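You operate a simulated robot arm through the tools that you are given. There is no shell and no other tool. Be economical: measure what you need, move in short steps, check, and stop when the job is done.

You run a simulated two-armed robot. Do the job below in one go: nothing can be reset, and whatever is moved stays where it is left.

TASK
Press the blotchy gold plaque again at HIGH and lay it in the rimmed tray.
Fine: switch on, hold both big buttons till DONE shows, switch off before you lift the plaque; leave the tray where it stands, and the silver plaque.
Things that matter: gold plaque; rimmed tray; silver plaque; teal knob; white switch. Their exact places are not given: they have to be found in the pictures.

The check looks at the end state, three seconds after you hand in, the way a careful person would. Anything else that was tipped, shoved, dropped, spilled or broken makes it a failure.

THE ROBOT
Two 6-joint arms with two-finger parallel grippers on one trunk, on a base that drives. Base frame: it is fixed to the floor where the robot stands at the start and does not move with it; the origin is under the middle of the robot, x ahead of it, y to its left, z up; the surface under the hand at the start is at about z = 803. Units: mm, rad, N and s.
The left shoulder is at the start at [60, 187, 1147], the right one opposite. With the tool pointing down near the work surface each hand reaches from about 200 to 620 mm from the robot's upright axis, wherever it stands, measured 20 degrees to its own side. Places, roughly: rimmed tray [400, -400, 800]; silver plaque [250, 1250, 750]; teal knob [500, 300, 900]; white switch [500, 0, 900]. Payload 1.57 kg a hand.
The TCP of each hand is the grasp point between the finger pads, 30 mm short of the fingertips. In the tool frame z runs along the fingers and y along their closing line. The gripper opens to 110 mm. The fingers are 24 mm wide and 12 mm thick; the gripper's body (48 by 112 mm) begins 78 mm behind the TCP.
Orientation is told as [roll, pitch, yaw] about the base's x, y, z axes, in that order, counted from this pose: with the fingers straight down and closing along the base's y, the tool's x points along the base's -x, its y along +y and its z along -z.

THE INTERFACE
- The arms move only by the tool nudge_tool. It takes "left_deltas", "right_deltas" or both (then of equal length, played together; a hand with none holds still); each is a list of rows, each an object (a shift or turn left out is 0, a gripper value left out holds the last) with "slide": the shift along the tool's x, y, z in units of 25 mm (1.0 is 25 mm), a list of three; "dr": the turn, a rotation vector about the tool's x, y, z in units of 5 degrees (1.0 is 5 degrees), a list of three. In form: [{"slide": [x, y, z], "dr": [wx, wy, wz]}, ...]. A call has 1 to 20 rows; each row shifts and turns the commanded pose from where the row before left it, along the tool's axes as they then stand. "left_hand" and "right_hand" are, for a hand that has rows, the gripper command, from -1 (shut) to 1 (fully open), values between in proportion, set as the call begins (left out, the last holds). A call with a number of a shift or a turn outside -1 to 1 is refused whole. Each row takes 0.2 s and may step no farther than 50 mm and 0.15 rad from the row before; otherwise, or with a gripper value out of range, the whole call is refused. A pose out of reach is approached as far as the arm can. The call stops where the force on the tool passes 40 N (or 10 N more than at its start, if that is more) or the arm is blocked; 0.2 s more then pass. Each finger travels about 153 mm/s and halts on what it meets, pressing with about 26 N; the grip force reading is that of the motor and also rises with nothing between the fingers. The clock runs only during rows and for 0.2 s after the last one: add rows that do not move to give the fingers time. The reply holds the time, the measured pose of the TCP, the force on the tool along the base axes, the opening and the grip force, in the units named above and with some noise, with the torque about the TCP (base axes, N m) and any sound that the robot's microphone picked up, and new pictures: "show" is both (left out), scene, wrist or none (wrist: the cameras of the hands that moved).
- Cameras (640 x 400 px; columns grow to the right, rows downward): "scene" is now at [7.8, 8.3, 1687.2]; the picture's right is [0.07, -1.00, 0.00], its down [-0.81, -0.06, -0.58] and it looks along [0.58, 0.04, -0.81] (base axes); focal length 259 px, centre (320, 200). "left" rides on the left gripper at [70, -16, -141] in its tool frame; the picture's right is [0.23, 0.97, 0.00], its down [-0.86, 0.20, -0.48] and it looks along [-0.47, 0.11, 0.88] (tool axes); focal length 222 px, centre (320, 200). "right" rides on the right gripper at [70, 16, -141] in its tool frame; the picture's right is [-0.23, 0.97, 0.00], its down [-0.86, -0.20, -0.48] and it looks along [-0.47, -0.11, 0.88] (tool axes); focal length 222 px, centre (320, 200).
- move_column(by): slides the trunk up (or, below 0, down) by that many mm; the arms and the scene camera ride with it, the base frame stays. It gives what a move gives, with no picture.
- steer(legs): drives the robot by 1 to 6 legs, each [ahead, left, turn to the left] in mm, mm and rad, along the robot's own axes; the way and the turn of a leg run together, so that a leg with both is an arc; at most 1500 mm and 3.142 rad a leg. The arms and the cameras ride along, it lands a little off, and it stops where it bumps. It gives what a move gives, and a new picture of the scene camera.
- turn_head(pan, tilt): turns the head with the scene camera to pan (to the left, within 1.501 rad either way) and tilt (down, from -0.506 to 1.204), counted from straight ahead of the robot. It gives what a move gives, and a new picture of the scene camera.
- measure_at(camera, pixels): there is no depth. For up to 12 entries [column, row, z] of the newest picture of that camera ("zoom" is the newest enlarged one), the place [x, y] in the base frame at which the ray of that pixel passes the height z, good to about 3 mm, but the place of the scene camera against the robot may be out by one fixed shift of up to 12 mm in any direction. The clock stands still meanwhile.
- close_up(camera, box): a new picture of the part [left, top, right, bottom] of that camera's present view, enlarged. The clock stands still meanwhile.
- hand_in(): hands the job in; it is judged then, once.

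Keep the steps short. Do not move on a guess: measure, check each grasp and each placing, and mend mistakes. In all there are 80 turns and 260 pictures (those below and enlarged ones count). Leave the grippers open and the arms clear of the work at the hand-in unless told otherwise, and finish with a single line.

The tools are called after "Emit:" as a command line: name --argument value ..., lists and objects as JSON in quotes. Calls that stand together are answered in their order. nudge_tool: Moves the arms, as the interface text tells. Its arguments: {"type":"object","properties":{"left_deltas":{"type":"array","items":{"type":"object","properties":{"slide":{"type":"array","items":{"type":"number"}},"dr":{"type":"array","items":{"type":"number"}}}}},"left_hand":{"type":"number"},"right_deltas":{"type":"array","items":{"type":"object","properties":{"slide":{"type":"array","items":{"type":"number"}},"dr":{"type":"array","items":{"type":"number"}}}}},"right_hand":{"type":"number"},"show":{"type":"string","enum":["both","scene","wrist","none"]}},"required":[]} The other tools are called the same way: move_column (by) slides the trunk up or down; steer (legs) drives the base; turn_head (pan, tilt) turns the head that bears the scene camera; measure_at (camera, pixels) gives the place at which the rays of pixels pass given heights; close_up (camera, box) takes an enlarged picture of a part of a camera's view; hand_in () hands the job in.

At the start:

```text
clock: 0.0
left_ee_pos: [429.9, 230.5, 1214.4]
left_tcp_rot: [-0.002, -0.001, 0.001]
left_force: [0.5, -1.0, -0.3]
left_torque: [0.03, -0.02, 0.0]
left_width: 109.7
left_gripper_force: 0.0
right_ee_pos: [485.3, -94.1, 1107.6]
right_tcp_rot: [-0.001, 0.001, 0.0]
right_force: [-0.2, 0.0, -0.4]
right_torque: [-0.01, 0.0, 0.02]
right_width: 109.8
right_gripper_force: 0.0
trunk travel left (down, up): [-775.0, 215.0]
robot x, y, heading: [-1.5, -0.9, 0.002]
head pan, tilt: [0.072, 0.949]
```

scene: 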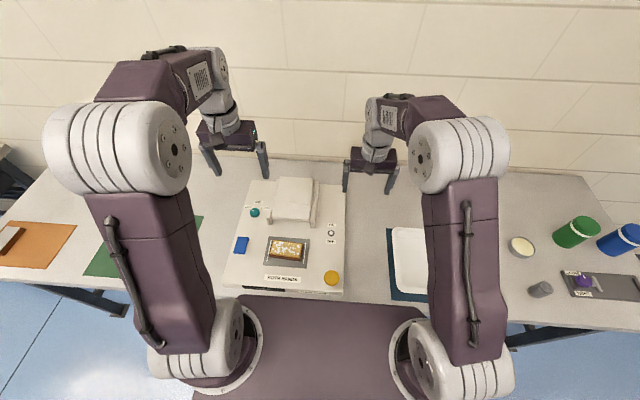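
right: 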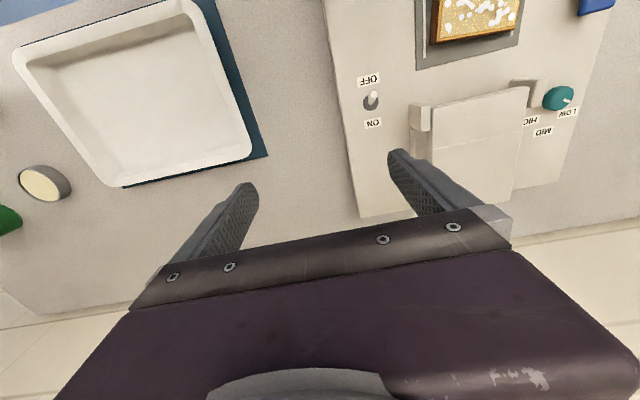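
left: 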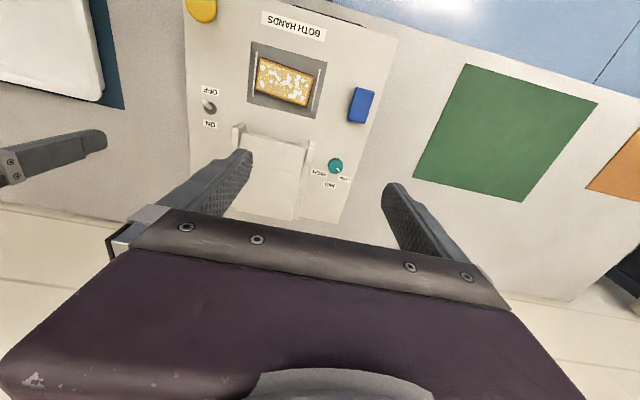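

I see the press with the gold plaque in its bed, a blue and a yellow button, a teal knob, and an ON/OFF switch. I'll enlarge these views first.

Emit:
close_up --camera "scene" --box '[215, 165, 365, 300]'

Emit:
close_up --camera "left" --box '[180, 0, 400, 210]'

Emit:
close_up --camera "right" --box '[340, 0, 640, 200]'

```text
2.96 times, centred on (290, 232) of scene
```

zoom: 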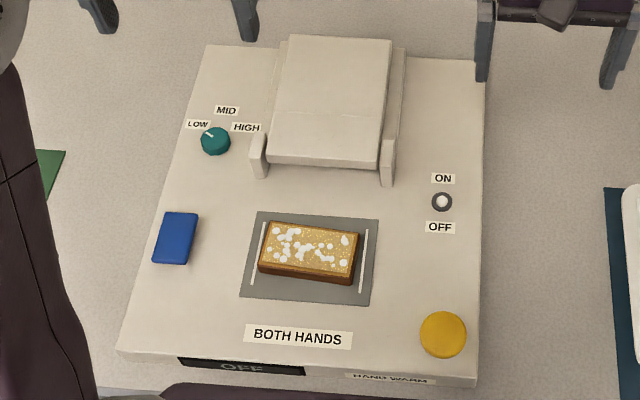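

```text
1.90 times, centred on (290, 105) of left
```

zoom: 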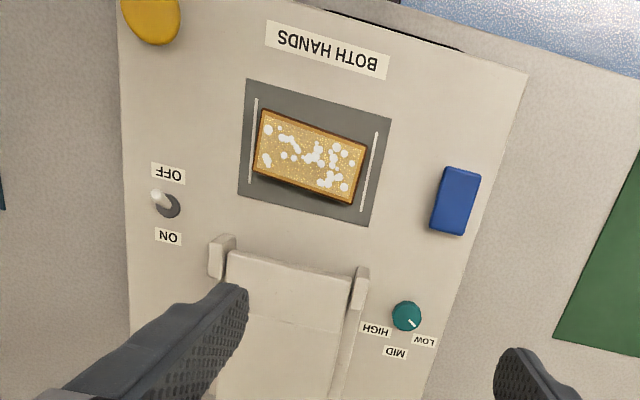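

```text
2.00 times, centred on (490, 100) of right
```

zoom: 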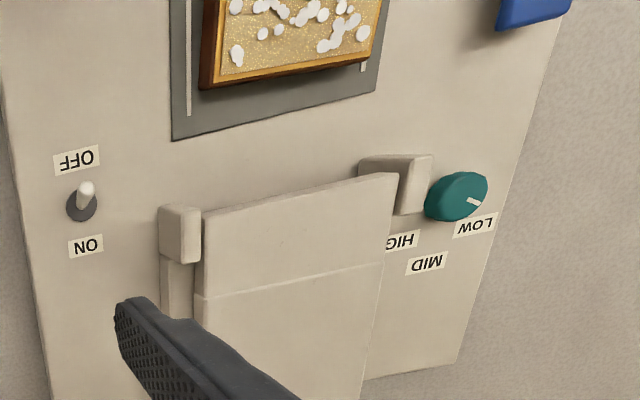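

I'll measure the main features at several heights, using both the scene and left cameras, so I can triangulate the panel height.

Emit:
measure_at --camera "scene" --pixels '[[254.5, 212, 803], [254.5, 212, 903], [331.2, 222, 803], [331.2, 222, 903], [241.4, 244.5, 803], [241.4, 244.5, 903], [331.6, 277.3, 803], [331.6, 277.3, 903], [286, 248, 803], [286, 248, 903]]'

Emit:
measure_at --camera "left" --pixels '[[335.5, 166, 803], [335.5, 166, 903], [212, 158.7, 803], [212, 158.7, 903], [361.6, 105, 803], [361.6, 105, 903], [200, 8, 803], [200, 8, 903], [285, 82, 803], [285, 82, 903]]'

Emit:
measure_at --camera "right" --pixels '[[371, 103.5, 803], [371, 103.5, 903], [558, 98, 803], [558, 98, 903], [340, 200, 803], [340, 200, 903]]'

```text
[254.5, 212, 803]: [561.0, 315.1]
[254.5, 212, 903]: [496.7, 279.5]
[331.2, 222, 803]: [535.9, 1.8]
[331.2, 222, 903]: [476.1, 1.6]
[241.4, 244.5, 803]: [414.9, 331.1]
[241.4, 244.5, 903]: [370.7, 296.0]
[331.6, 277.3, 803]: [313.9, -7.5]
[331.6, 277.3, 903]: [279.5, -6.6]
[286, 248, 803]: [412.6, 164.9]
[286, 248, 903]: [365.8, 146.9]
```

```text
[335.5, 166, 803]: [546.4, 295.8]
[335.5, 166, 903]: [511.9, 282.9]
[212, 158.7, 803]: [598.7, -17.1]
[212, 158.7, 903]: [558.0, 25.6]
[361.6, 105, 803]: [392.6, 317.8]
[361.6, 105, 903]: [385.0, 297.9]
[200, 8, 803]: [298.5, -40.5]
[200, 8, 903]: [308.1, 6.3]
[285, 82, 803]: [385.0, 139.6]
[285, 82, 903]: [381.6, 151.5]
```

```text
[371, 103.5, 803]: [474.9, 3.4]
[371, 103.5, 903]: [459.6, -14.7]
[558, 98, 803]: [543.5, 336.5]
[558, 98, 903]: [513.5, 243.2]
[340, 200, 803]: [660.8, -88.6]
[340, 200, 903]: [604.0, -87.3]
```

The panel comes out around z≈850. I'll read the front labels and look at the tray, the plaque and the silver plaque.

Emit:
close_up --camera "scene" --box '[220, 265, 350, 305]'

Emit:
close_up --camera "right" --box '[0, 0, 290, 200]'

Emit:
close_up --camera "scene" --box '[380, 190, 640, 330]'

Emit:
measure_at --camera "left" --pixels '[[212, 108.7, 803], [212, 108.7, 853], [212, 108.7, 903]]'

```text
4.92 times, centred on (285, 285) of scene
```

zoom: 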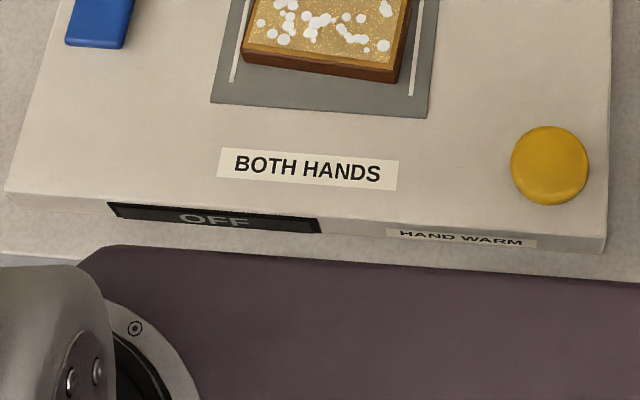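

```text
2.00 times, centred on (145, 100) of right
```

zoom: 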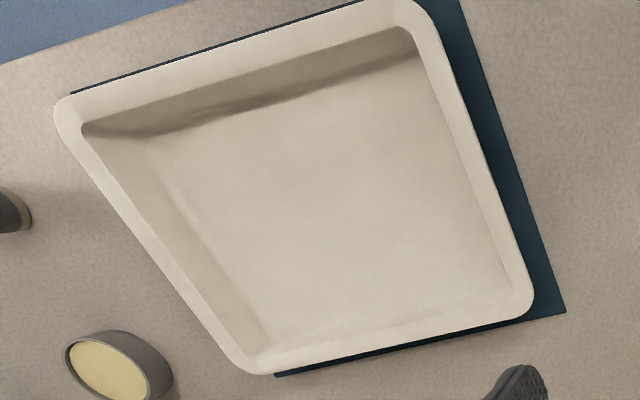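

```text
2.46 times, centred on (510, 260) of scene
```

zoom: 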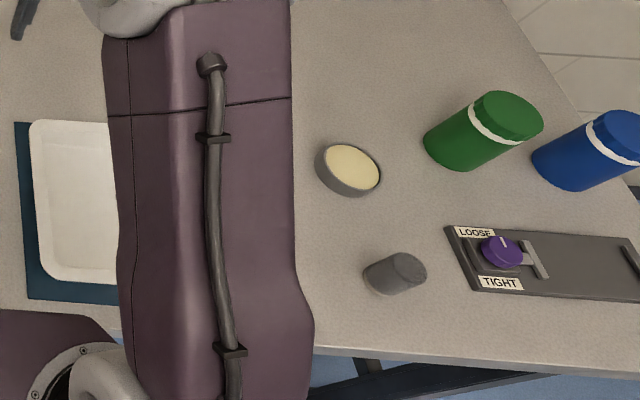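

```text
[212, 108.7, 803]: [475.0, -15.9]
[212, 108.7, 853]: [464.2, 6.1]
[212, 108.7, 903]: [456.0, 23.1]
```

The display reads OFF and the knob points to LOW. Next I'll bring the left hand above the knob, about (529, 289), staying high for a better view.

Emit:
nudge_tool --left_deltas '[{"slide": [-0.8, 0.48, 1]}, {"slide": [-0.8, 0.48, 1]}, {"slide": [-0.8, 0.48, 1]}, {"slide": [-0.8, 0.48, 1]}, {"slide": [-0.76, 0.44, 1]}, {"slide": [0, 0, 1]}]' --show "wrist"

```text
clock: 1.4
left_ee_pos: [527.3, 290.0, 1066.5]
left_tcp_rot: [0.0, 0.001, 0.001]
left_force: [0.8, 1.2, 0.7]
left_torque: [0.03, -0.02, -0.02]
left_width: 109.9
left_gripper_force: 0.0
right_ee_pos: [484.4, -94.5, 1107.1]
right_tcp_rot: [-0.001, 0.0, 0.001]
right_force: [-0.6, -0.4, 0.9]
right_torque: [-0.01, -0.03, 0.04]
right_width: 110.1
right_gripper_force: 0.0
trunk travel left (down, up): [-775.0, 215.0]
robot x, y, heading: [-4.4, 1.7, 0.001]
head pan, tilt: [0.072, 0.949]
```

left: 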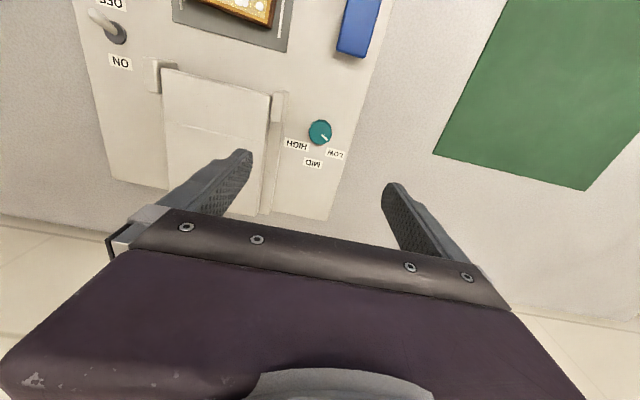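

Emit:
close_up --camera "left" --box '[240, 80, 400, 180]'

Emit:
measure_at --camera "left" --pixels '[[320, 132, 803], [320, 132, 853], [320, 132, 903], [296, 144, 840], [313, 163, 840], [335, 154, 840], [320, 132, 840], [278, 95, 853], [278, 95, 903], [268, 215, 853], [268, 215, 903], [75, 10, 803]]'

```text
4.00 times, centred on (320, 130) of left
```

zoom: 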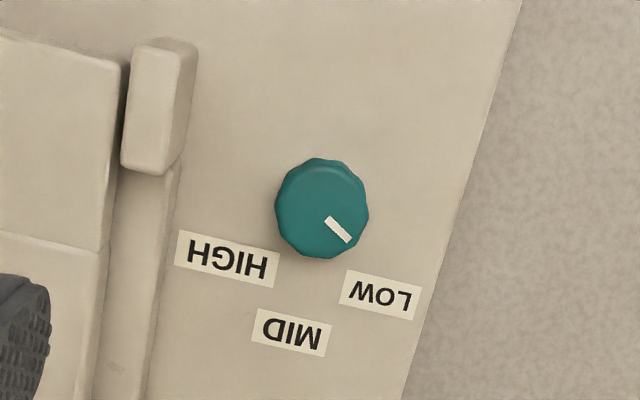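

```text
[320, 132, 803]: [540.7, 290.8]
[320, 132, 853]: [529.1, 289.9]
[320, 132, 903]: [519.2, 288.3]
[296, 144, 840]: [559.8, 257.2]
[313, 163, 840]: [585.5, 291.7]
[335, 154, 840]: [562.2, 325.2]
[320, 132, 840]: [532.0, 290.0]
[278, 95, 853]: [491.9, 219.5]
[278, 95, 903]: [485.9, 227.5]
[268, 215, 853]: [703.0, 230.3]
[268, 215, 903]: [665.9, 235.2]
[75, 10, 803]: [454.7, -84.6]
```

Relative to the knob at (529, 290), LOW lies at +47° and HIGH at −47°, so it needs about a 94° clockwise turn. I'll check the height of the lid and its upright before lowering.

Emit:
measure_at --camera "right" --pixels '[[527.5, 80, 853], [527.5, 80, 903], [422, 108, 853], [422, 108, 903], [527, 90, 853], [527, 90, 903]]'

Emit:
measure_at --camera "left" --pixels '[[280, 92, 853], [280, 92, 903], [155, 62, 853], [155, 62, 903], [270, 97, 853], [270, 97, 903]]'

Emit:
close_up --camera "left" --box '[80, 0, 330, 160]'

```text
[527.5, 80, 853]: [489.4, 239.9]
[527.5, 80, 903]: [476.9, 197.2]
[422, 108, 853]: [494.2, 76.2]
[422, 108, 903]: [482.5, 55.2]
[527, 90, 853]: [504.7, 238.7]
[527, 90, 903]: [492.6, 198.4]
```

```text
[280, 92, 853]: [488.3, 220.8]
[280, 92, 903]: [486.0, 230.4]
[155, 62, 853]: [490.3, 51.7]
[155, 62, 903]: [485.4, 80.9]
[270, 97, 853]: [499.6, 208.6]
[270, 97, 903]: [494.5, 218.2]
```

```text
2.50 times, centred on (205, 80) of left
```

zoom: 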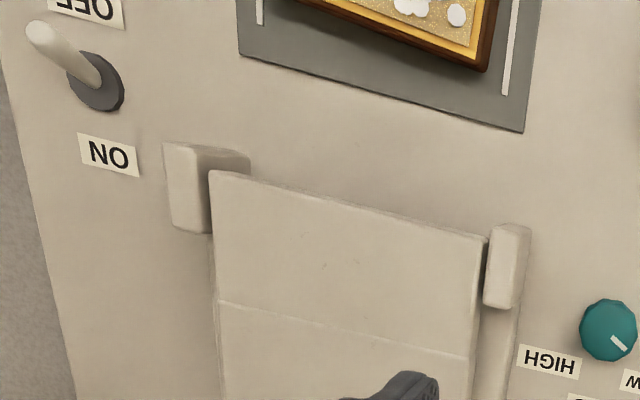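

Uprights top out near z≈871. I'll get the panel height from the LOW and ON labels, which both cameras can see.

Emit:
measure_at --camera "right" --pixels '[[568, 112.5, 803], [568, 112.5, 853], [373, 122, 803], [373, 122, 853], [359, 218, 803], [359, 218, 853]]'

Emit:
measure_at --camera "left" --pixels '[[334.5, 154, 803], [334.5, 154, 853], [120, 62, 803], [120, 62, 853], [117, 34, 803], [117, 34, 853], [95, 14, 853], [95, 14, 903]]'

```text
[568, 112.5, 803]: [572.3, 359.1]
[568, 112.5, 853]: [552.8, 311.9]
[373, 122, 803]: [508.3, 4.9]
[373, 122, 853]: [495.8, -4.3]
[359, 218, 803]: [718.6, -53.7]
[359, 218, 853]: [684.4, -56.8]
```

```text
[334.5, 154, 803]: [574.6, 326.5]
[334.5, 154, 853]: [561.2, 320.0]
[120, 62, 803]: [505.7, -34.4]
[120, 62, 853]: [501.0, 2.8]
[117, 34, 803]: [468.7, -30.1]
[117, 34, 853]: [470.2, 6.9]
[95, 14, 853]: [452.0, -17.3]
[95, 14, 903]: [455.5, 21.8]
```

The panel surface is at z≈843, and I'll put the left fingertips a few mm above it. I'll yaw the left hand 47° counter-clockwise, set the opening to about 70 mm, and descend to z≈905.

Emit:
nudge_tool --left_deltas '[{"dr": [0, 0, -1], "slide": [-0.1, 0, 0.5]}, {"dr": [0, 0, -1], "slide": [0, 0, 0.6]}, {"dr": [0, 0, -1], "slide": [0, 0, 0.6]}, {"dr": [0, 0, -1], "slide": [0, 0, 0.7]}, {"dr": [0, 0, -1], "slide": [0, 0, 0.7]}, {"dr": [0, 0, -1], "slide": [0, 0, 0.7]}, {"dr": [0, 0, -1], "slide": [0, 0, 0.7]}, {"dr": [0, 0, -1], "slide": [0, 0, 0.7]}, {"dr": [0, 0, -1], "slide": [0, 0, 0.7]}, {"dr": [0, 0, -0.4], "slide": [0, 0, 0.5]}, {}]' --left_hand 0.27 --show "both"

```text
clock: 3.8
left_ee_pos: [531.7, 290.0, 902.8]
left_tcp_rot: [0.001, 0.0, 0.822]
left_force: [0.4, -0.2, 0.3]
left_torque: [-0.01, -0.01, 0.01]
left_width: 69.9
left_gripper_force: 0.1
right_ee_pos: [484.3, -94.6, 1106.8]
right_tcp_rot: [0.001, 0.0, 0.0]
right_force: [-0.5, 0.1, -0.1]
right_torque: [0.01, -0.03, 0.0]
right_width: 110.2
right_gripper_force: 0.1
trunk travel left (down, up): [-775.0, 215.0]
robot x, y, heading: [1.1, 0.5, -0.001]
head pan, tilt: [0.072, 0.949]
```

scene: 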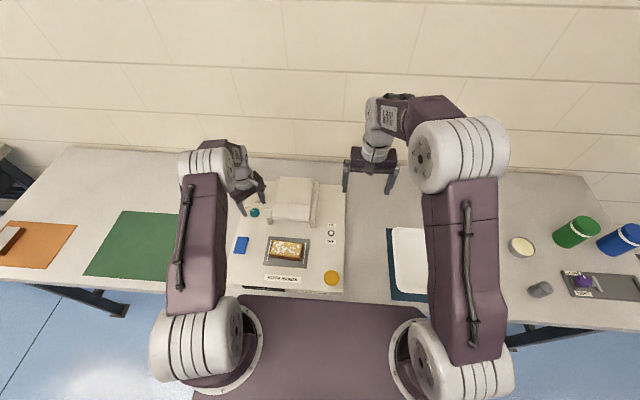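
left: 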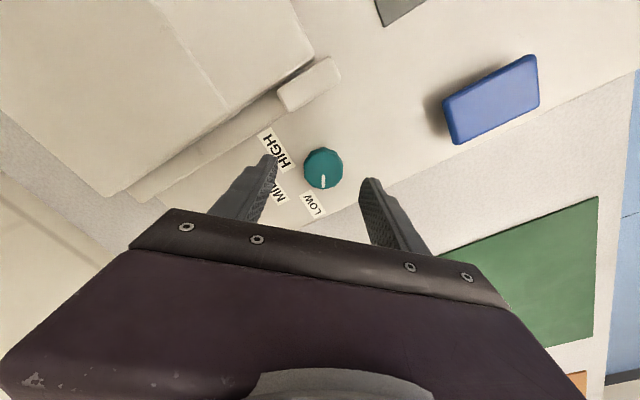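

The knob is at (323, 168) in the left view, between the fingers. I'll check its position against the TCP.

Emit:
measure_at --camera "left" --pixels '[[323, 168, 850], [323, 166, 860], [304, 167, 855], [343, 169, 855], [322, 149, 860], [323, 188, 860]]'

Emit:
close_up --camera "left" --box '[250, 110, 410, 230]'

```text
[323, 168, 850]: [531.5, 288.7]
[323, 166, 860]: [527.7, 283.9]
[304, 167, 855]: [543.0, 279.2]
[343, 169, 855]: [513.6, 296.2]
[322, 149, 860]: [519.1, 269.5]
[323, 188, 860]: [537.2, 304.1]
```

```text
3.33 times, centred on (330, 170) of left
```

zoom: 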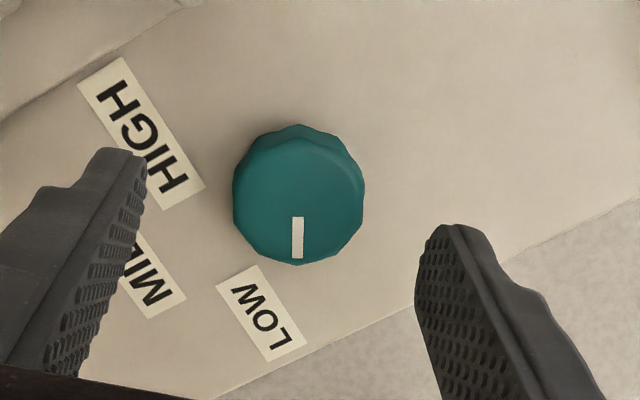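

It is centred along the closing line, so I'll descend 26 mm and close gently onto it.

Emit:
nudge_tool --left_deltas '[{"slide": [0.08, 0, 0.4]}, {"slide": [0, 0, 0.4]}, {"slide": [0, 0, 0.24]}, {}]' --show "wrist"

Emit:
nudge_tool --left_deltas '[{}, {}, {}]' --left_hand -0.6 --show "wrist"

```text
clock: 4.8
left_ee_pos: [529.9, 288.1, 879.2]
left_tcp_rot: [-0.001, 0.0, 0.819]
left_force: [-0.7, 0.3, 0.9]
left_torque: [-0.05, 0.0, 0.03]
left_width: 69.8
left_gripper_force: 0.0
right_ee_pos: [483.7, -94.1, 1105.8]
right_tcp_rot: [0.0, -0.001, -0.001]
right_force: [-0.3, -0.2, -0.2]
right_torque: [-0.03, 0.01, 0.0]
right_width: 110.2
right_gripper_force: 0.1
trunk travel left (down, up): [-775.0, 215.0]
robot x, y, heading: [-0.5, -3.3, -0.002]
head pan, tilt: [0.072, 0.949]
```

left: 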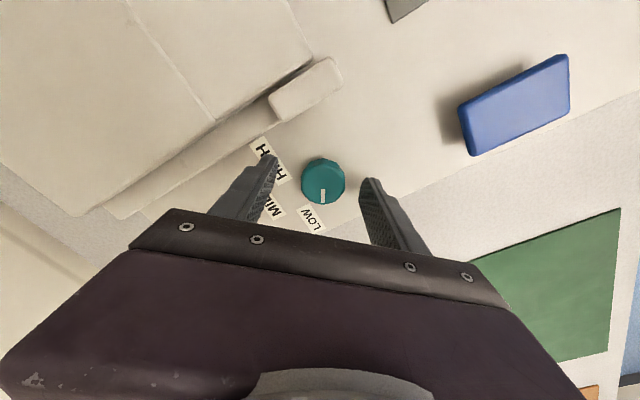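

```text
clock: 5.6
left_ee_pos: [527.7, 289.4, 878.7]
left_tcp_rot: [0.001, 0.0, 0.82]
left_force: [-9.0, 9.5, -1.6]
left_torque: [0.7, 0.36, 0.06]
left_width: 35.2
left_gripper_force: 42.4
right_ee_pos: [483.1, -91.5, 1107.2]
right_tcp_rot: [-0.001, -0.002, 0.0]
right_force: [0.1, -0.5, 0.5]
right_torque: [-0.03, -0.04, 0.03]
right_width: 110.2
right_gripper_force: 0.0
trunk travel left (down, up): [-775.0, 215.0]
robot x, y, heading: [0.6, 0.4, 0.004]
head pan, tilt: [0.072, 0.949]
```

left: 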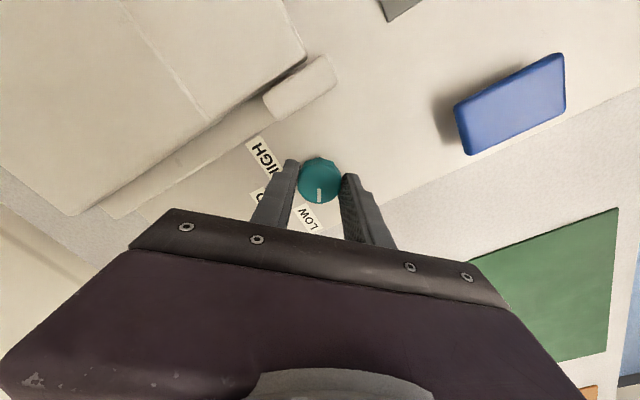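

The knob is gripped at 35 mm with a mild side load. I'll ease 1 mm along +y and turn 45° clockwise to MID first.

Emit:
nudge_tool --left_deltas '[{"slide": [0, 0.05, 0]}, {"dr": [0, 0, 1]}, {"dr": [0, 0, 1]}, {"dr": [0, 0, 1]}, {"dr": [0, 0, 1]}, {"dr": [0, 0, 1]}, {"dr": [0, 0, 1]}, {"dr": [0, 0, 1]}, {"dr": [0, 0, 1]}, {"dr": [0, 0, 1]}, {}]' --show "wrist"

```text
clock: 8.0
left_ee_pos: [526.8, 291.7, 878.6]
left_tcp_rot: [-0.002, 0.002, 0.034]
left_force: [-18.5, 18.1, -4.4]
left_torque: [0.54, -0.15, 0.05]
left_width: 35.0
left_gripper_force: 41.9
right_ee_pos: [482.1, -91.0, 1107.6]
right_tcp_rot: [-0.003, -0.002, -0.001]
right_force: [0.2, 0.5, 0.3]
right_torque: [-0.01, 0.01, -0.01]
right_width: 109.8
right_gripper_force: 0.1
trunk travel left (down, up): [-775.0, 215.0]
robot x, y, heading: [-2.1, 4.4, 0.003]
head pan, tilt: [0.072, 0.949]
```

left: 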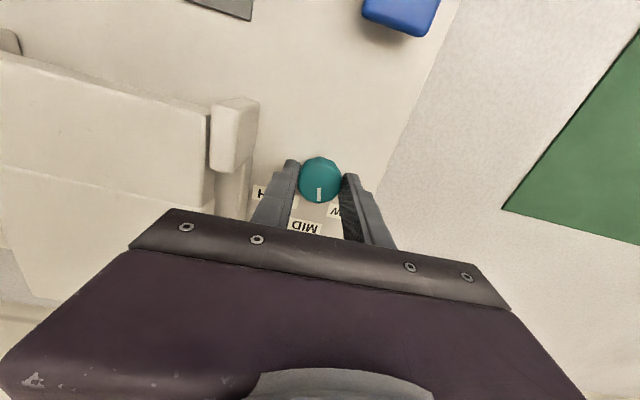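

The knob now points at MID. The side load rose to 18 N, so my easing went the wrong way; I'll shift 2 mm back (+x, −y).

Emit:
nudge_tool --left_deltas '[{"slide": [-0.08, -0.08, 0]}, {}]' --show "none"

```text
clock: 8.6
left_ee_pos: [528.8, 292.7, 878.4]
left_tcp_rot: [-0.002, -0.003, 0.034]
left_force: [-24.9, 29.1, 0.6]
left_torque: [0.79, 0.48, 0.04]
left_width: 34.5
left_gripper_force: 41.7
right_ee_pos: [479.8, -89.0, 1109.8]
right_tcp_rot: [-0.003, -0.004, 0.001]
right_force: [0.1, -0.8, 0.0]
right_torque: [-0.04, -0.01, 0.0]
right_width: 110.2
right_gripper_force: 0.1
trunk travel left (down, up): [-775.0, 215.0]
robot x, y, heading: [3.0, 3.8, -0.003]
head pan, tilt: [0.072, 0.949]
```

The load went up again, so the correct direction is −x, +y. I'll move back 4 mm each way.

Emit:
nudge_tool --left_deltas '[{"slide": [0.1, 0.1, 0]}, {"slide": [0.1, 0.1, 0]}, {}]' --show "none"

```text
clock: 9.4
left_ee_pos: [527.3, 290.6, 878.6]
left_tcp_rot: [-0.001, -0.003, 0.033]
left_force: [-5.3, 8.4, 2.3]
left_torque: [0.01, 0.67, -0.01]
left_width: 34.7
left_gripper_force: 41.6
right_ee_pos: [482.7, -94.7, 1107.2]
right_tcp_rot: [-0.001, -0.002, -0.003]
right_force: [0.2, 0.1, 0.5]
right_torque: [0.01, -0.01, 0.0]
right_width: 110.1
right_gripper_force: 0.0
trunk travel left (down, up): [-775.0, 215.0]
robot x, y, heading: [-1.9, -1.3, -0.003]
head pan, tilt: [0.072, 0.949]
```

The load has dropped to about 10 N. I'll ease slightly more and turn the remaining 48°.

Emit:
nudge_tool --left_deltas '[{"slide": [0.05, 0.07, 0]}, {"dr": [0, 0, 1]}, {"dr": [0, 0, 1]}, {"dr": [0, 0, 1]}, {"dr": [0, 0, 1]}, {"dr": [0, 0, 1]}, {"dr": [0, 0, 1]}, {"dr": [0, 0, 1]}, {"dr": [0, 0, 1]}, {"dr": [0, 0, 1]}, {"dr": [0, 0, 0.4]}, {}]' --show "wrist"

```text
clock: 12.0
left_ee_pos: [528.2, 291.9, 879.0]
left_tcp_rot: [0.004, -0.001, -0.787]
left_force: [21.7, -2.7, 15.6]
left_torque: [-0.02, -0.37, 0.05]
left_width: 34.5
left_gripper_force: 41.8
right_ee_pos: [486.4, -95.7, 1105.7]
right_tcp_rot: [0.002, 0.001, -0.002]
right_force: [0.3, -0.7, 1.0]
right_torque: [-0.02, -0.05, 0.0]
right_width: 110.3
right_gripper_force: 0.1
trunk travel left (down, up): [-775.0, 215.0]
robot x, y, heading: [-1.7, -1.2, 0.002]
head pan, tilt: [0.072, 0.949]
```

left: 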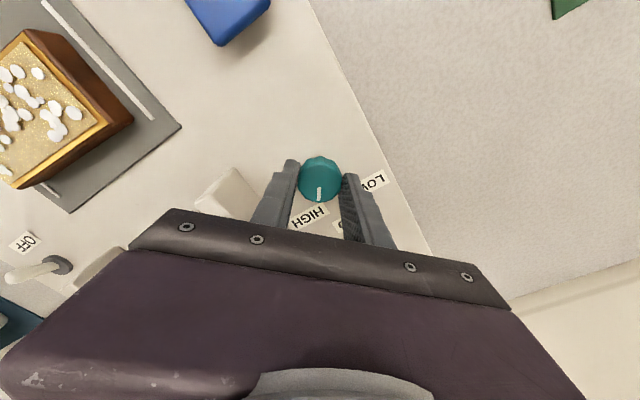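

The knob points toward HIGH. I'll open only to about 52 mm because the upright is close, then lift straight up.

Emit:
nudge_tool --left_deltas '[{}, {}, {"slide": [0, 0, -0.5]}, {"slide": [0, 0, -1]}, {"slide": [0, 0, -1]}, {"slide": [0, 0, -1]}, {"slide": [0, 0, -1]}]' --left_hand -0.05 --show "wrist"

Emit:
close_up --camera "left" --box '[230, 80, 430, 205]'

```text
clock: 13.6
left_ee_pos: [521.6, 294.6, 991.5]
left_tcp_rot: [-0.001, 0.001, -0.786]
left_force: [-0.5, -0.3, 0.7]
left_torque: [0.0, -0.04, -0.01]
left_width: 52.1
left_gripper_force: 0.1
right_ee_pos: [483.9, -95.1, 1106.7]
right_tcp_rot: [0.002, -0.001, -0.002]
right_force: [-0.4, 0.4, -0.2]
right_torque: [0.03, -0.02, 0.0]
right_width: 109.8
right_gripper_force: 0.0
trunk travel left (down, up): [-775.0, 215.0]
robot x, y, heading: [0.9, 0.3, -0.003]
head pan, tilt: [0.072, 0.949]
```

left: 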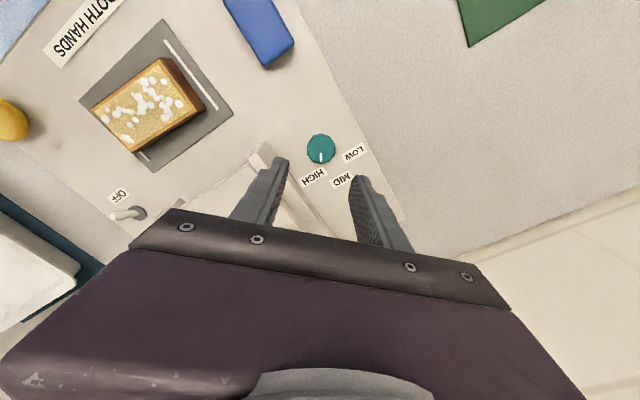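

```text
3.20 times, centred on (330, 142) of left
```

zoom: 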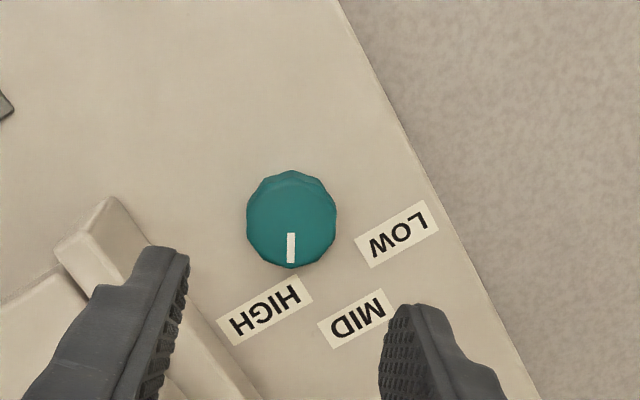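

I'll measure the pointer angle against the HIGH label.

Emit:
measure_at --camera "zoom" --pixels '[[291, 234, 860], [291, 263, 860], [291, 215, 860], [265, 310, 843], [356, 318, 843], [397, 234, 843], [291, 222, 850]]'

```text
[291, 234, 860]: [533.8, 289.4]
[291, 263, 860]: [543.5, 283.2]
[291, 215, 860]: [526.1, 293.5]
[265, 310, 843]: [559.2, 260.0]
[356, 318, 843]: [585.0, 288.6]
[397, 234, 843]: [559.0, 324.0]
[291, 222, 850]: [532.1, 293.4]
```

The pointer sits at about −31°. It started at about +58°, so HIGH should be near −58°, and another 27° of turn is needed. I'll go back to yaw 0, regrip and turn.

Emit:
nudge_tool --left_deltas '[{"dr": [0, 0, -1]}, {"dr": [0, 0, -1]}, {"dr": [0, 0, -1]}, {"dr": [0, 0, -1]}, {"dr": [0, 0, -1]}, {"dr": [0, 0, -1]}, {"dr": [0, 0, -1]}, {"dr": [0, 0, -1]}, {"dr": [0, 0, -1]}, {"slide": [-0.26, -0.1, 0.5]}, {"slide": [0, 0, 1]}, {"slide": [0, 0, 1]}, {"slide": [0, 0, 1]}, {}]' --show "wrist"

```text
clock: 16.6
left_ee_pos: [531.5, 289.6, 902.8]
left_tcp_rot: [0.0, 0.0, 0.0]
left_force: [0.2, 0.2, 0.6]
left_torque: [-0.01, 0.0, -0.01]
left_width: 52.4
left_gripper_force: 0.1
right_ee_pos: [484.4, -93.8, 1106.7]
right_tcp_rot: [0.0, -0.001, 0.001]
right_force: [-0.4, -0.1, 0.3]
right_torque: [0.04, -0.03, -0.01]
right_width: 110.2
right_gripper_force: 0.1
trunk travel left (down, up): [-775.0, 215.0]
robot x, y, heading: [1.4, 1.3, -0.004]
head pan, tilt: [0.072, 0.949]
```

left: 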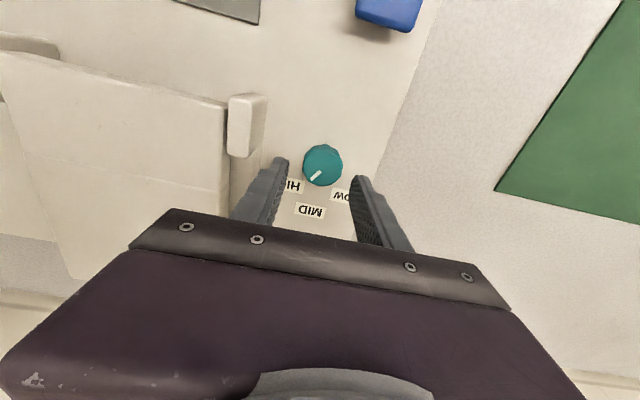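

Emit:
nudge_tool --left_deltas '[{"slide": [0.08, 0.05, 0.5]}, {"slide": [0, 0, 0.46]}, {}]' --show "none"

Emit:
nudge_tool --left_deltas '[{}, {}, {}]' --left_hand -0.6 --show "none"

Emit:
nudge_tool --left_deltas '[{"dr": [0, 0, 1]}, {"dr": [0, 0, 1]}, {"dr": [0, 0, 1]}, {"dr": [0, 0, 1]}, {"dr": [0, 0, 1]}, {"dr": [0, 0, 0.5]}, {}]' --show "wrist"

```text
clock: 17.4
left_ee_pos: [530.9, 290.7, 878.0]
left_tcp_rot: [0.001, -0.001, -0.001]
left_force: [0.0, -0.2, 0.1]
left_torque: [-0.02, 0.0, 0.0]
left_width: 52.3
left_gripper_force: 0.1
right_ee_pos: [483.6, -94.0, 1107.4]
right_tcp_rot: [0.0, 0.0, 0.0]
right_force: [-0.2, 0.0, 0.1]
right_torque: [-0.04, 0.03, -0.01]
right_width: 110.0
right_gripper_force: 0.1
trunk travel left (down, up): [-775.0, 215.0]
robot x, y, heading: [-0.5, 1.4, 0.005]
head pan, tilt: [0.072, 0.949]
```

```text
clock: 18.2
left_ee_pos: [531.1, 292.1, 878.9]
left_tcp_rot: [-0.001, 0.001, -0.002]
left_force: [0.4, 3.8, 0.7]
left_torque: [0.12, 0.02, 0.0]
left_width: 34.9
left_gripper_force: 42.6
right_ee_pos: [483.2, -93.7, 1107.3]
right_tcp_rot: [-0.001, -0.001, -0.001]
right_force: [-0.4, 0.4, 0.8]
right_torque: [-0.02, -0.02, 0.05]
right_width: 110.0
right_gripper_force: 0.2
trunk travel left (down, up): [-775.0, 215.0]
robot x, y, heading: [2.5, -1.2, -0.001]
head pan, tilt: [0.072, 0.949]
```

```text
clock: 19.8
left_ee_pos: [530.6, 291.2, 879.2]
left_tcp_rot: [0.0, 0.001, -0.482]
left_force: [7.5, -8.5, -2.7]
left_torque: [-0.74, -1.19, -0.02]
left_width: 34.8
left_gripper_force: 42.3
right_ee_pos: [484.6, -94.3, 1105.1]
right_tcp_rot: [0.001, 0.001, 0.001]
right_force: [0.7, 0.8, -0.7]
right_torque: [-0.01, -0.01, 0.01]
right_width: 109.9
right_gripper_force: 0.0
trunk travel left (down, up): [-775.0, 215.0]
robot x, y, heading: [-1.4, -2.0, -0.002]
head pan, tilt: [0.072, 0.949]
```

left: 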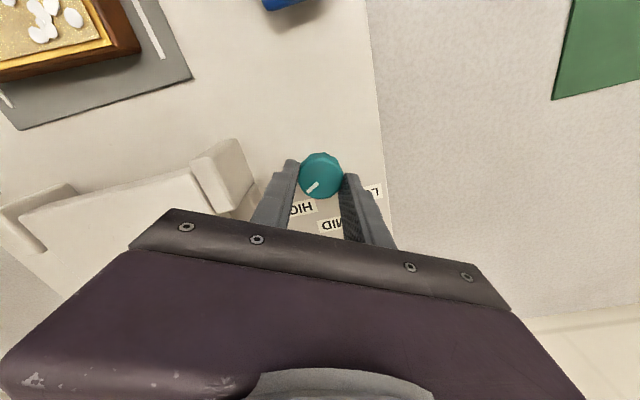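

I'll release, lift, and check the pointer.

Emit:
nudge_tool --left_deltas '[{}, {}, {"slide": [0, 0, -0.5]}, {"slide": [0, 0, -1]}, {"slide": [0, 0, -1]}, {"slide": [0, 0, -1]}, {"slide": [0, 0, -1]}]' --left_hand -0.05 --show "wrist"

Emit:
close_up --camera "left" --box '[230, 80, 430, 205]'

```text
clock: 21.4
left_ee_pos: [526.4, 289.2, 991.6]
left_tcp_rot: [0.002, 0.0, -0.481]
left_force: [-0.1, 0.0, 0.3]
left_torque: [-0.01, -0.03, -0.01]
left_width: 52.2
left_gripper_force: 0.0
right_ee_pos: [484.0, -94.9, 1106.7]
right_tcp_rot: [0.0, 0.001, 0.001]
right_force: [-0.5, 0.3, -0.6]
right_torque: [-0.02, -0.01, 0.05]
right_width: 109.9
right_gripper_force: 0.1
trunk travel left (down, up): [-775.0, 215.0]
robot x, y, heading: [0.1, 3.1, -0.004]
head pan, tilt: [0.072, 0.949]
```

left: 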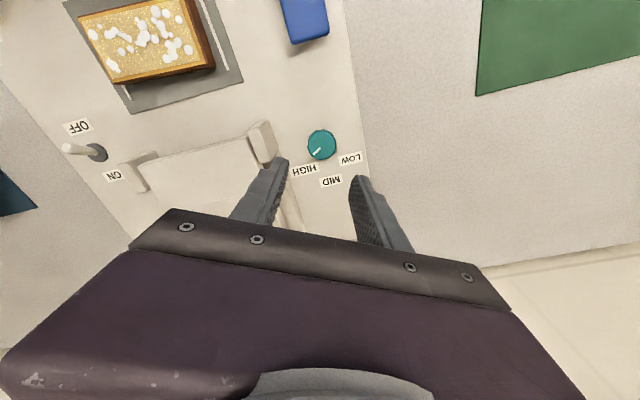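

```text
3.20 times, centred on (330, 142) of left
```

zoom: 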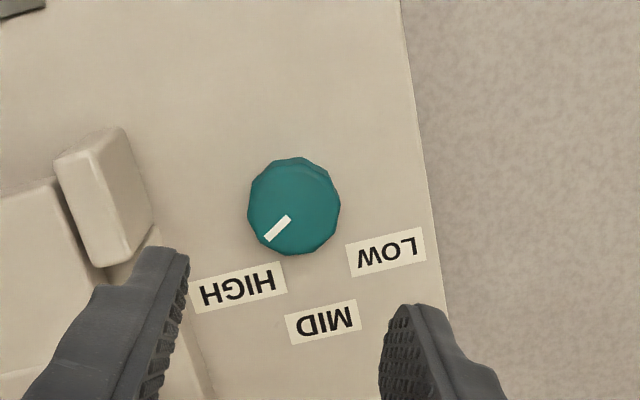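

Emit:
measure_at --camera "zoom" --pixels '[[290, 218, 860], [266, 240, 860], [294, 203, 860], [239, 287, 843], [323, 322, 843], [385, 251, 843]]'

```text
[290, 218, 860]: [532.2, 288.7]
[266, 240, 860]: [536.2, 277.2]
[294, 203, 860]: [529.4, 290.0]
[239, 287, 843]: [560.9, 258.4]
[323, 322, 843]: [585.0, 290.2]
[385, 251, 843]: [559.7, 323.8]
```

The pointer is now about −61°, the mirror of LOW, so HIGH is set. Next is the switch, and I'll locate the lever tip and OFF label with the right camera.

Emit:
close_up --camera "right" --box '[320, 50, 440, 150]'

Emit:
measure_at --camera "right" --pixels '[[374, 94, 853], [374, 94, 883], [368, 79, 843]]'

Emit:
measure_at --camera "left" --pixels '[[66, 148, 853], [66, 148, 883], [98, 153, 843], [77, 127, 843]]'

```text
4.00 times, centred on (380, 100) of right
```

zoom: 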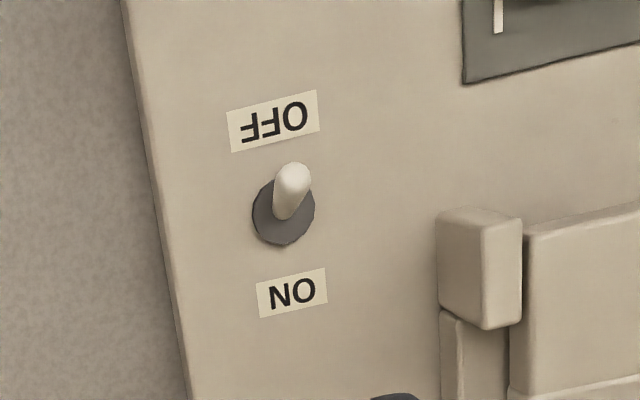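

```text
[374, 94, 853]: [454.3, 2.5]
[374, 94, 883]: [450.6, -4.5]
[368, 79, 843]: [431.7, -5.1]
```

```text
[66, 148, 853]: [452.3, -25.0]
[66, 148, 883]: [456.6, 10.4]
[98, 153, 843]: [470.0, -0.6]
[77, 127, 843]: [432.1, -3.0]
```

The lever base is at (470, −3, 843) and its tip at (453, −2, 873), leaning to OFF. I'll shut the right fingers and bring them down on the −x side, at x≈425.

Emit:
nudge_tool --right_deltas '[{"slide": [0.6, 0.92, 0]}, {"slide": [0.6, 0.92, 0]}, {"slide": [0.6, 0.9, 0]}, {"slide": [0.56, 0.9, 0]}, {"slide": [0, 0, 1]}, {"slide": [0, 0, 1]}, {"slide": [0, 0, 1]}, {"slide": [0, 0, 1]}, {"slide": [0, 0, 1]}, {"slide": [0, 0, 1]}, {"slide": [0, 0, 1]}, {"slide": [0, 0, 0.8]}, {}]' --right_hand -1 --show "wrist"

```text
clock: 24.2
left_ee_pos: [527.8, 290.1, 990.7]
left_tcp_rot: [-0.001, 0.002, -0.48]
left_force: [0.8, 0.3, 0.4]
left_torque: [-0.01, -0.02, -0.01]
left_width: 52.3
left_gripper_force: 0.1
right_ee_pos: [424.6, -4.2, 911.2]
right_tcp_rot: [0.002, 0.0, 0.001]
right_force: [0.3, 0.6, 0.3]
right_torque: [-0.01, -0.01, -0.04]
right_width: 0.0
right_gripper_force: 21.2
trunk travel left (down, up): [-775.0, 215.0]
robot x, y, heading: [-1.1, -0.8, -0.005]
head pan, tilt: [0.072, 0.949]
```

right: 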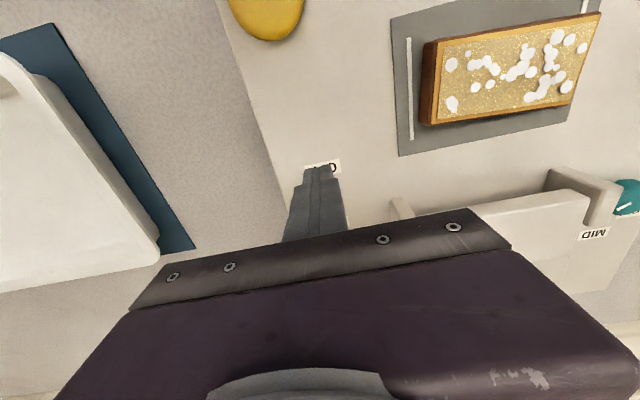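

I'm in place, so I'll lower 22 mm and push +x by 40 mm.

Emit:
nudge_tool --right_deltas '[{"slide": [0, 0.04, 0.88]}, {"slide": [-0.4, 0, 0]}, {"slide": [-0.4, 0, 0]}, {"slide": [-0.4, 0, 0]}, {"slide": [-0.4, 0, 0]}, {}]' --show "none"

Emit:
close_up --camera "scene" --box '[215, 165, 365, 300]'

```text
clock: 25.6
left_ee_pos: [525.3, 291.9, 993.4]
left_tcp_rot: [0.002, -0.004, -0.48]
left_force: [0.0, -0.4, -0.6]
left_torque: [0.02, -0.01, 0.02]
left_width: 52.4
left_gripper_force: 0.2
right_ee_pos: [459.4, -1.5, 888.9]
right_tcp_rot: [-0.006, 0.004, -0.001]
right_force: [-24.0, 2.0, 5.1]
right_torque: [0.04, 0.65, -0.01]
right_width: 0.0
right_gripper_force: 21.3
trunk travel left (down, up): [-775.0, 215.0]
robot x, y, heading: [-3.4, 3.4, 0.0]
head pan, tilt: [0.072, 0.949]
```

```text
2.96 times, centred on (290, 232) of scene
```

zoom: 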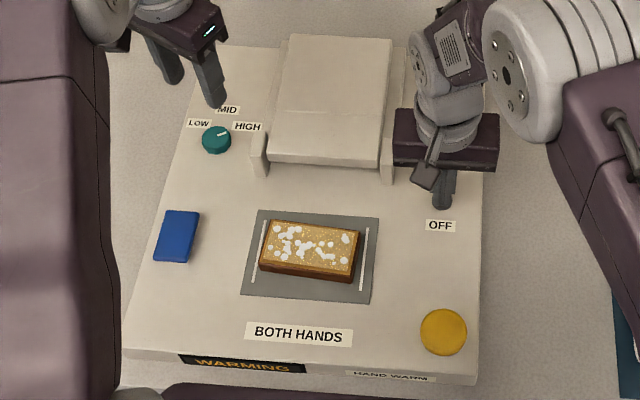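

The display now shows WARMING, so the switch is on. I'll back the right hand off, raise it, and carry it over yellow (303, −17); the left hand goes over blue (388, 307) with its fingers shut.

Emit:
nudge_tool --right_deltas '[{"slide": [0.7, 0, 0]}, {"slide": [0.7, 0, 0]}, {"slide": [0, 0, -1]}, {"slide": [0, 0, -1]}, {"slide": [0, 0, -1]}, {"slide": [0, 0, 0]}, {"slide": [1, -0.13, 0]}, {"slide": [1, -0.13, 0]}, {"slide": [1, -0.13, 0]}, {"slide": [1, -0.13, 0]}, {"slide": [0.9, -0.13, 0]}, {"slide": [0, 0, 0]}, {}]' --left_deltas '[{"dr": [0, 0, -1]}, {"dr": [0, 0, -1]}, {"dr": [0, 0, -1]}, {"dr": [0, 0, -1]}, {"dr": [0, 0, -1]}, {"dr": [0, 0, -0.5]}, {"slide": [1, 0.15, 0]}, {"slide": [1, 0.15, 0]}, {"slide": [1, 0.15, 0]}, {"slide": [1, 0.15, 0]}, {"slide": [1, 0.1, 0]}, {"slide": [0.56, 0, 0]}, {}]' --left_hand -1 --show "both"

Emit:
close_up --camera "scene" --box '[215, 165, 365, 300]'

```text
clock: 28.4
left_ee_pos: [390.2, 309.9, 993.5]
left_tcp_rot: [-0.001, 0.0, 0.001]
left_force: [0.5, -0.4, 0.0]
left_torque: [0.03, -0.01, -0.04]
left_width: 0.0
left_gripper_force: 21.4
right_ee_pos: [306.4, -19.0, 965.2]
right_tcp_rot: [0.0, 0.002, 0.0]
right_force: [-0.9, 0.1, 0.2]
right_torque: [-0.03, 0.02, 0.03]
right_width: 0.1
right_gripper_force: 21.5
trunk travel left (down, up): [-775.0, 215.0]
robot x, y, heading: [0.9, -0.7, -0.001]
head pan, tilt: [0.072, 0.949]
```

scene: 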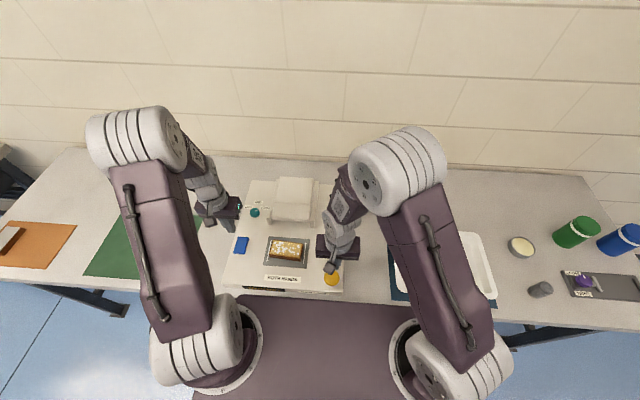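
right: 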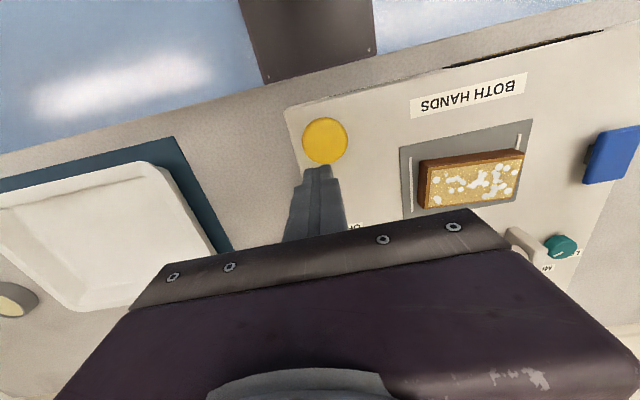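
left: 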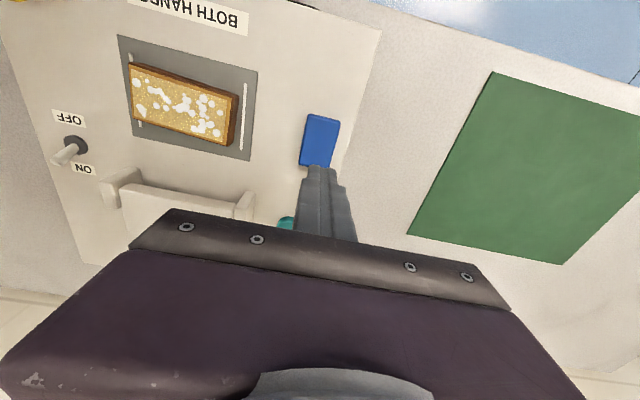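

```text
2.96 times, centred on (290, 232) of scene
```

zoom: 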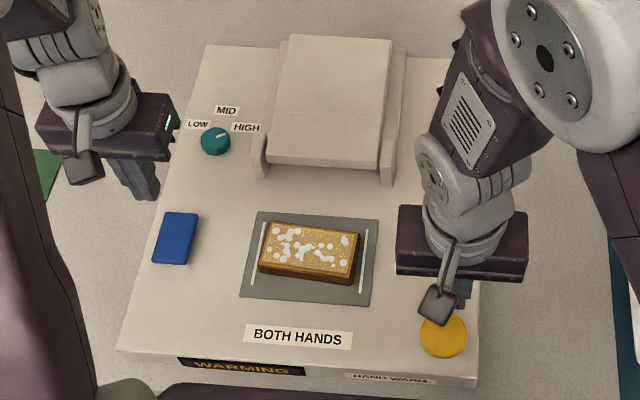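

The lever leans to ON and the display still says WARMING. I'll measure both buttons while I wait.

Emit:
measure_at --camera "right" --pixels '[[325, 140, 843], [325, 140, 863], [303, 140, 855], [347, 140, 855], [612, 157, 843], [612, 157, 863]]'

Emit:
measure_at --camera "left" --pixels '[[320, 140, 843], [320, 140, 863], [305, 115, 860], [340, 120, 860], [300, 165, 860], [333, 165, 860]]'

Emit:
nudge_tool --left_deltas '[{}, {}, {}, {}, {}, {}, {}, {}, {}, {}]' --show "scene"

Emit:
close_up --camera "scene" --box '[220, 265, 350, 305]'

```text
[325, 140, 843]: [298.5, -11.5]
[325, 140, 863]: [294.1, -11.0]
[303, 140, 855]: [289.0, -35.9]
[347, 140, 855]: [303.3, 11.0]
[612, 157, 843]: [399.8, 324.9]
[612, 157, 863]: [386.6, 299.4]
```

```text
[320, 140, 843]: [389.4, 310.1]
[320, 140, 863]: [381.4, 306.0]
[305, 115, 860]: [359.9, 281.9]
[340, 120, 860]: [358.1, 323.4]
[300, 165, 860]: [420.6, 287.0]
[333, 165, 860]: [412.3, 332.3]
```

```text
clock: 30.6
left_ee_pos: [389.2, 308.4, 993.7]
left_tcp_rot: [0.0, -0.001, -0.001]
left_force: [0.0, -0.8, 0.7]
left_torque: [0.0, -0.01, 0.04]
left_width: 0.0
left_gripper_force: 21.2
right_ee_pos: [306.1, -19.1, 965.8]
right_tcp_rot: [0.001, 0.001, -0.001]
right_force: [0.2, -0.3, 0.3]
right_torque: [0.01, -0.04, -0.01]
right_width: 0.0
right_gripper_force: 21.2
trunk travel left (down, up): [-775.0, 215.0]
robot x, y, heading: [-1.5, 0.1, 0.004]
head pan, tilt: [0.072, 0.949]
```

scene: 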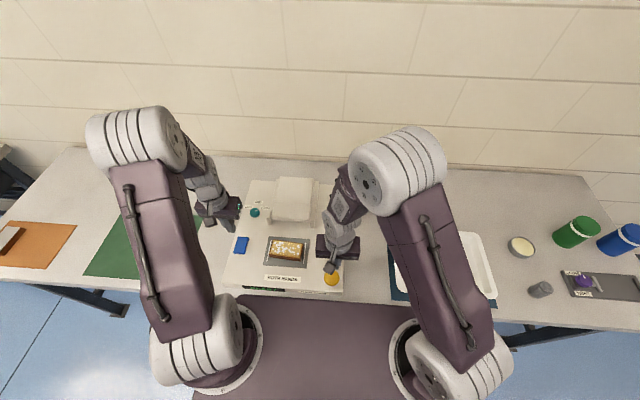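

```text
4.92 times, centred on (285, 285) of scene
```

zoom: 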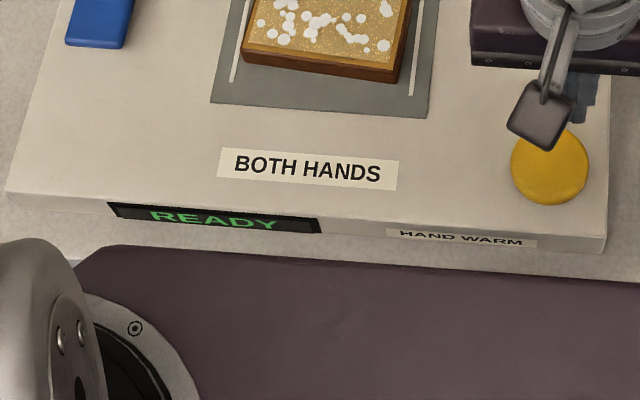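

READY is showing. I'll lower both hands until the fingertips are just above the buttons, at about z≈867.

Emit:
nudge_tool --left_deltas '[{"slide": [0.1, -0.05, 1]}, {"slide": [0, 0, 1]}, {"slide": [0, 0, 1]}, {"slide": [0, 0, 0.87]}, {}]' --right_deltas '[{"slide": [0.28, 0.26, 0.75]}, {"slide": [0, 0, 0.75]}, {"slide": [0, 0, 0.75]}, {"slide": [0, 0, 0.5]}, {}]' --show "wrist"

Emit:
close_up --camera "scene" --box '[215, 165, 365, 300]'

```text
clock: 31.8
left_ee_pos: [386.1, 308.1, 895.2]
left_tcp_rot: [-0.001, 0.0, -0.002]
left_force: [-0.2, -0.3, 0.1]
left_torque: [0.02, -0.01, 0.01]
left_width: 0.0
left_gripper_force: 20.9
right_ee_pos: [299.9, -12.3, 895.4]
right_tcp_rot: [0.001, 0.001, 0.002]
right_force: [-0.3, 0.4, 0.6]
right_torque: [0.02, 0.01, -0.02]
right_width: 0.0
right_gripper_force: 21.5
trunk travel left (down, up): [-775.0, 215.0]
robot x, y, heading: [0.5, -0.3, 0.002]
head pan, tilt: [0.072, 0.949]
```

right: 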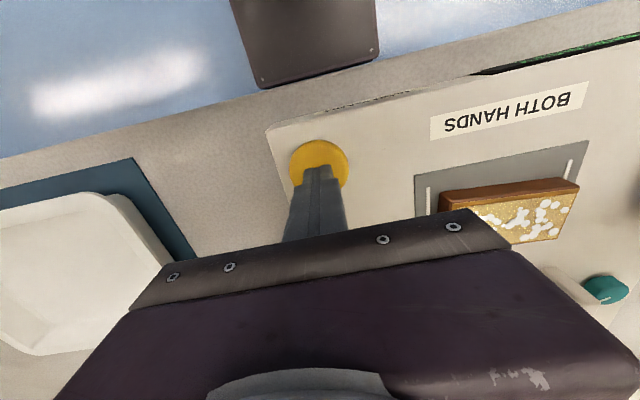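
left: 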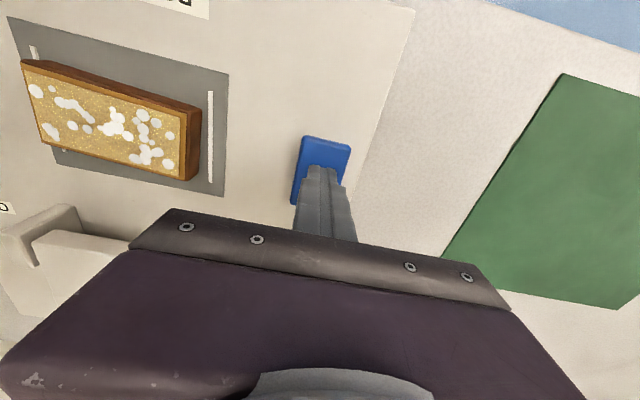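

```text
2.96 times, centred on (290, 232) of scene
```

zoom: 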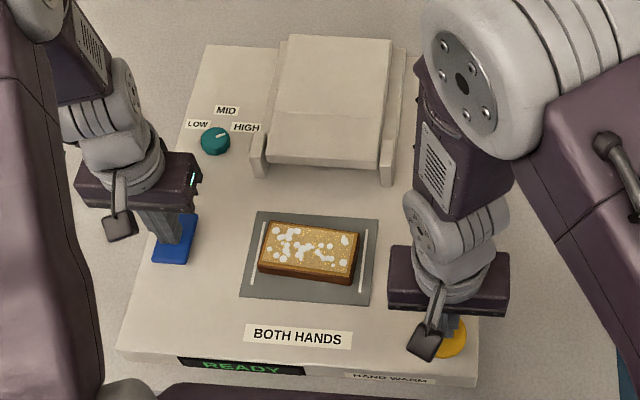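

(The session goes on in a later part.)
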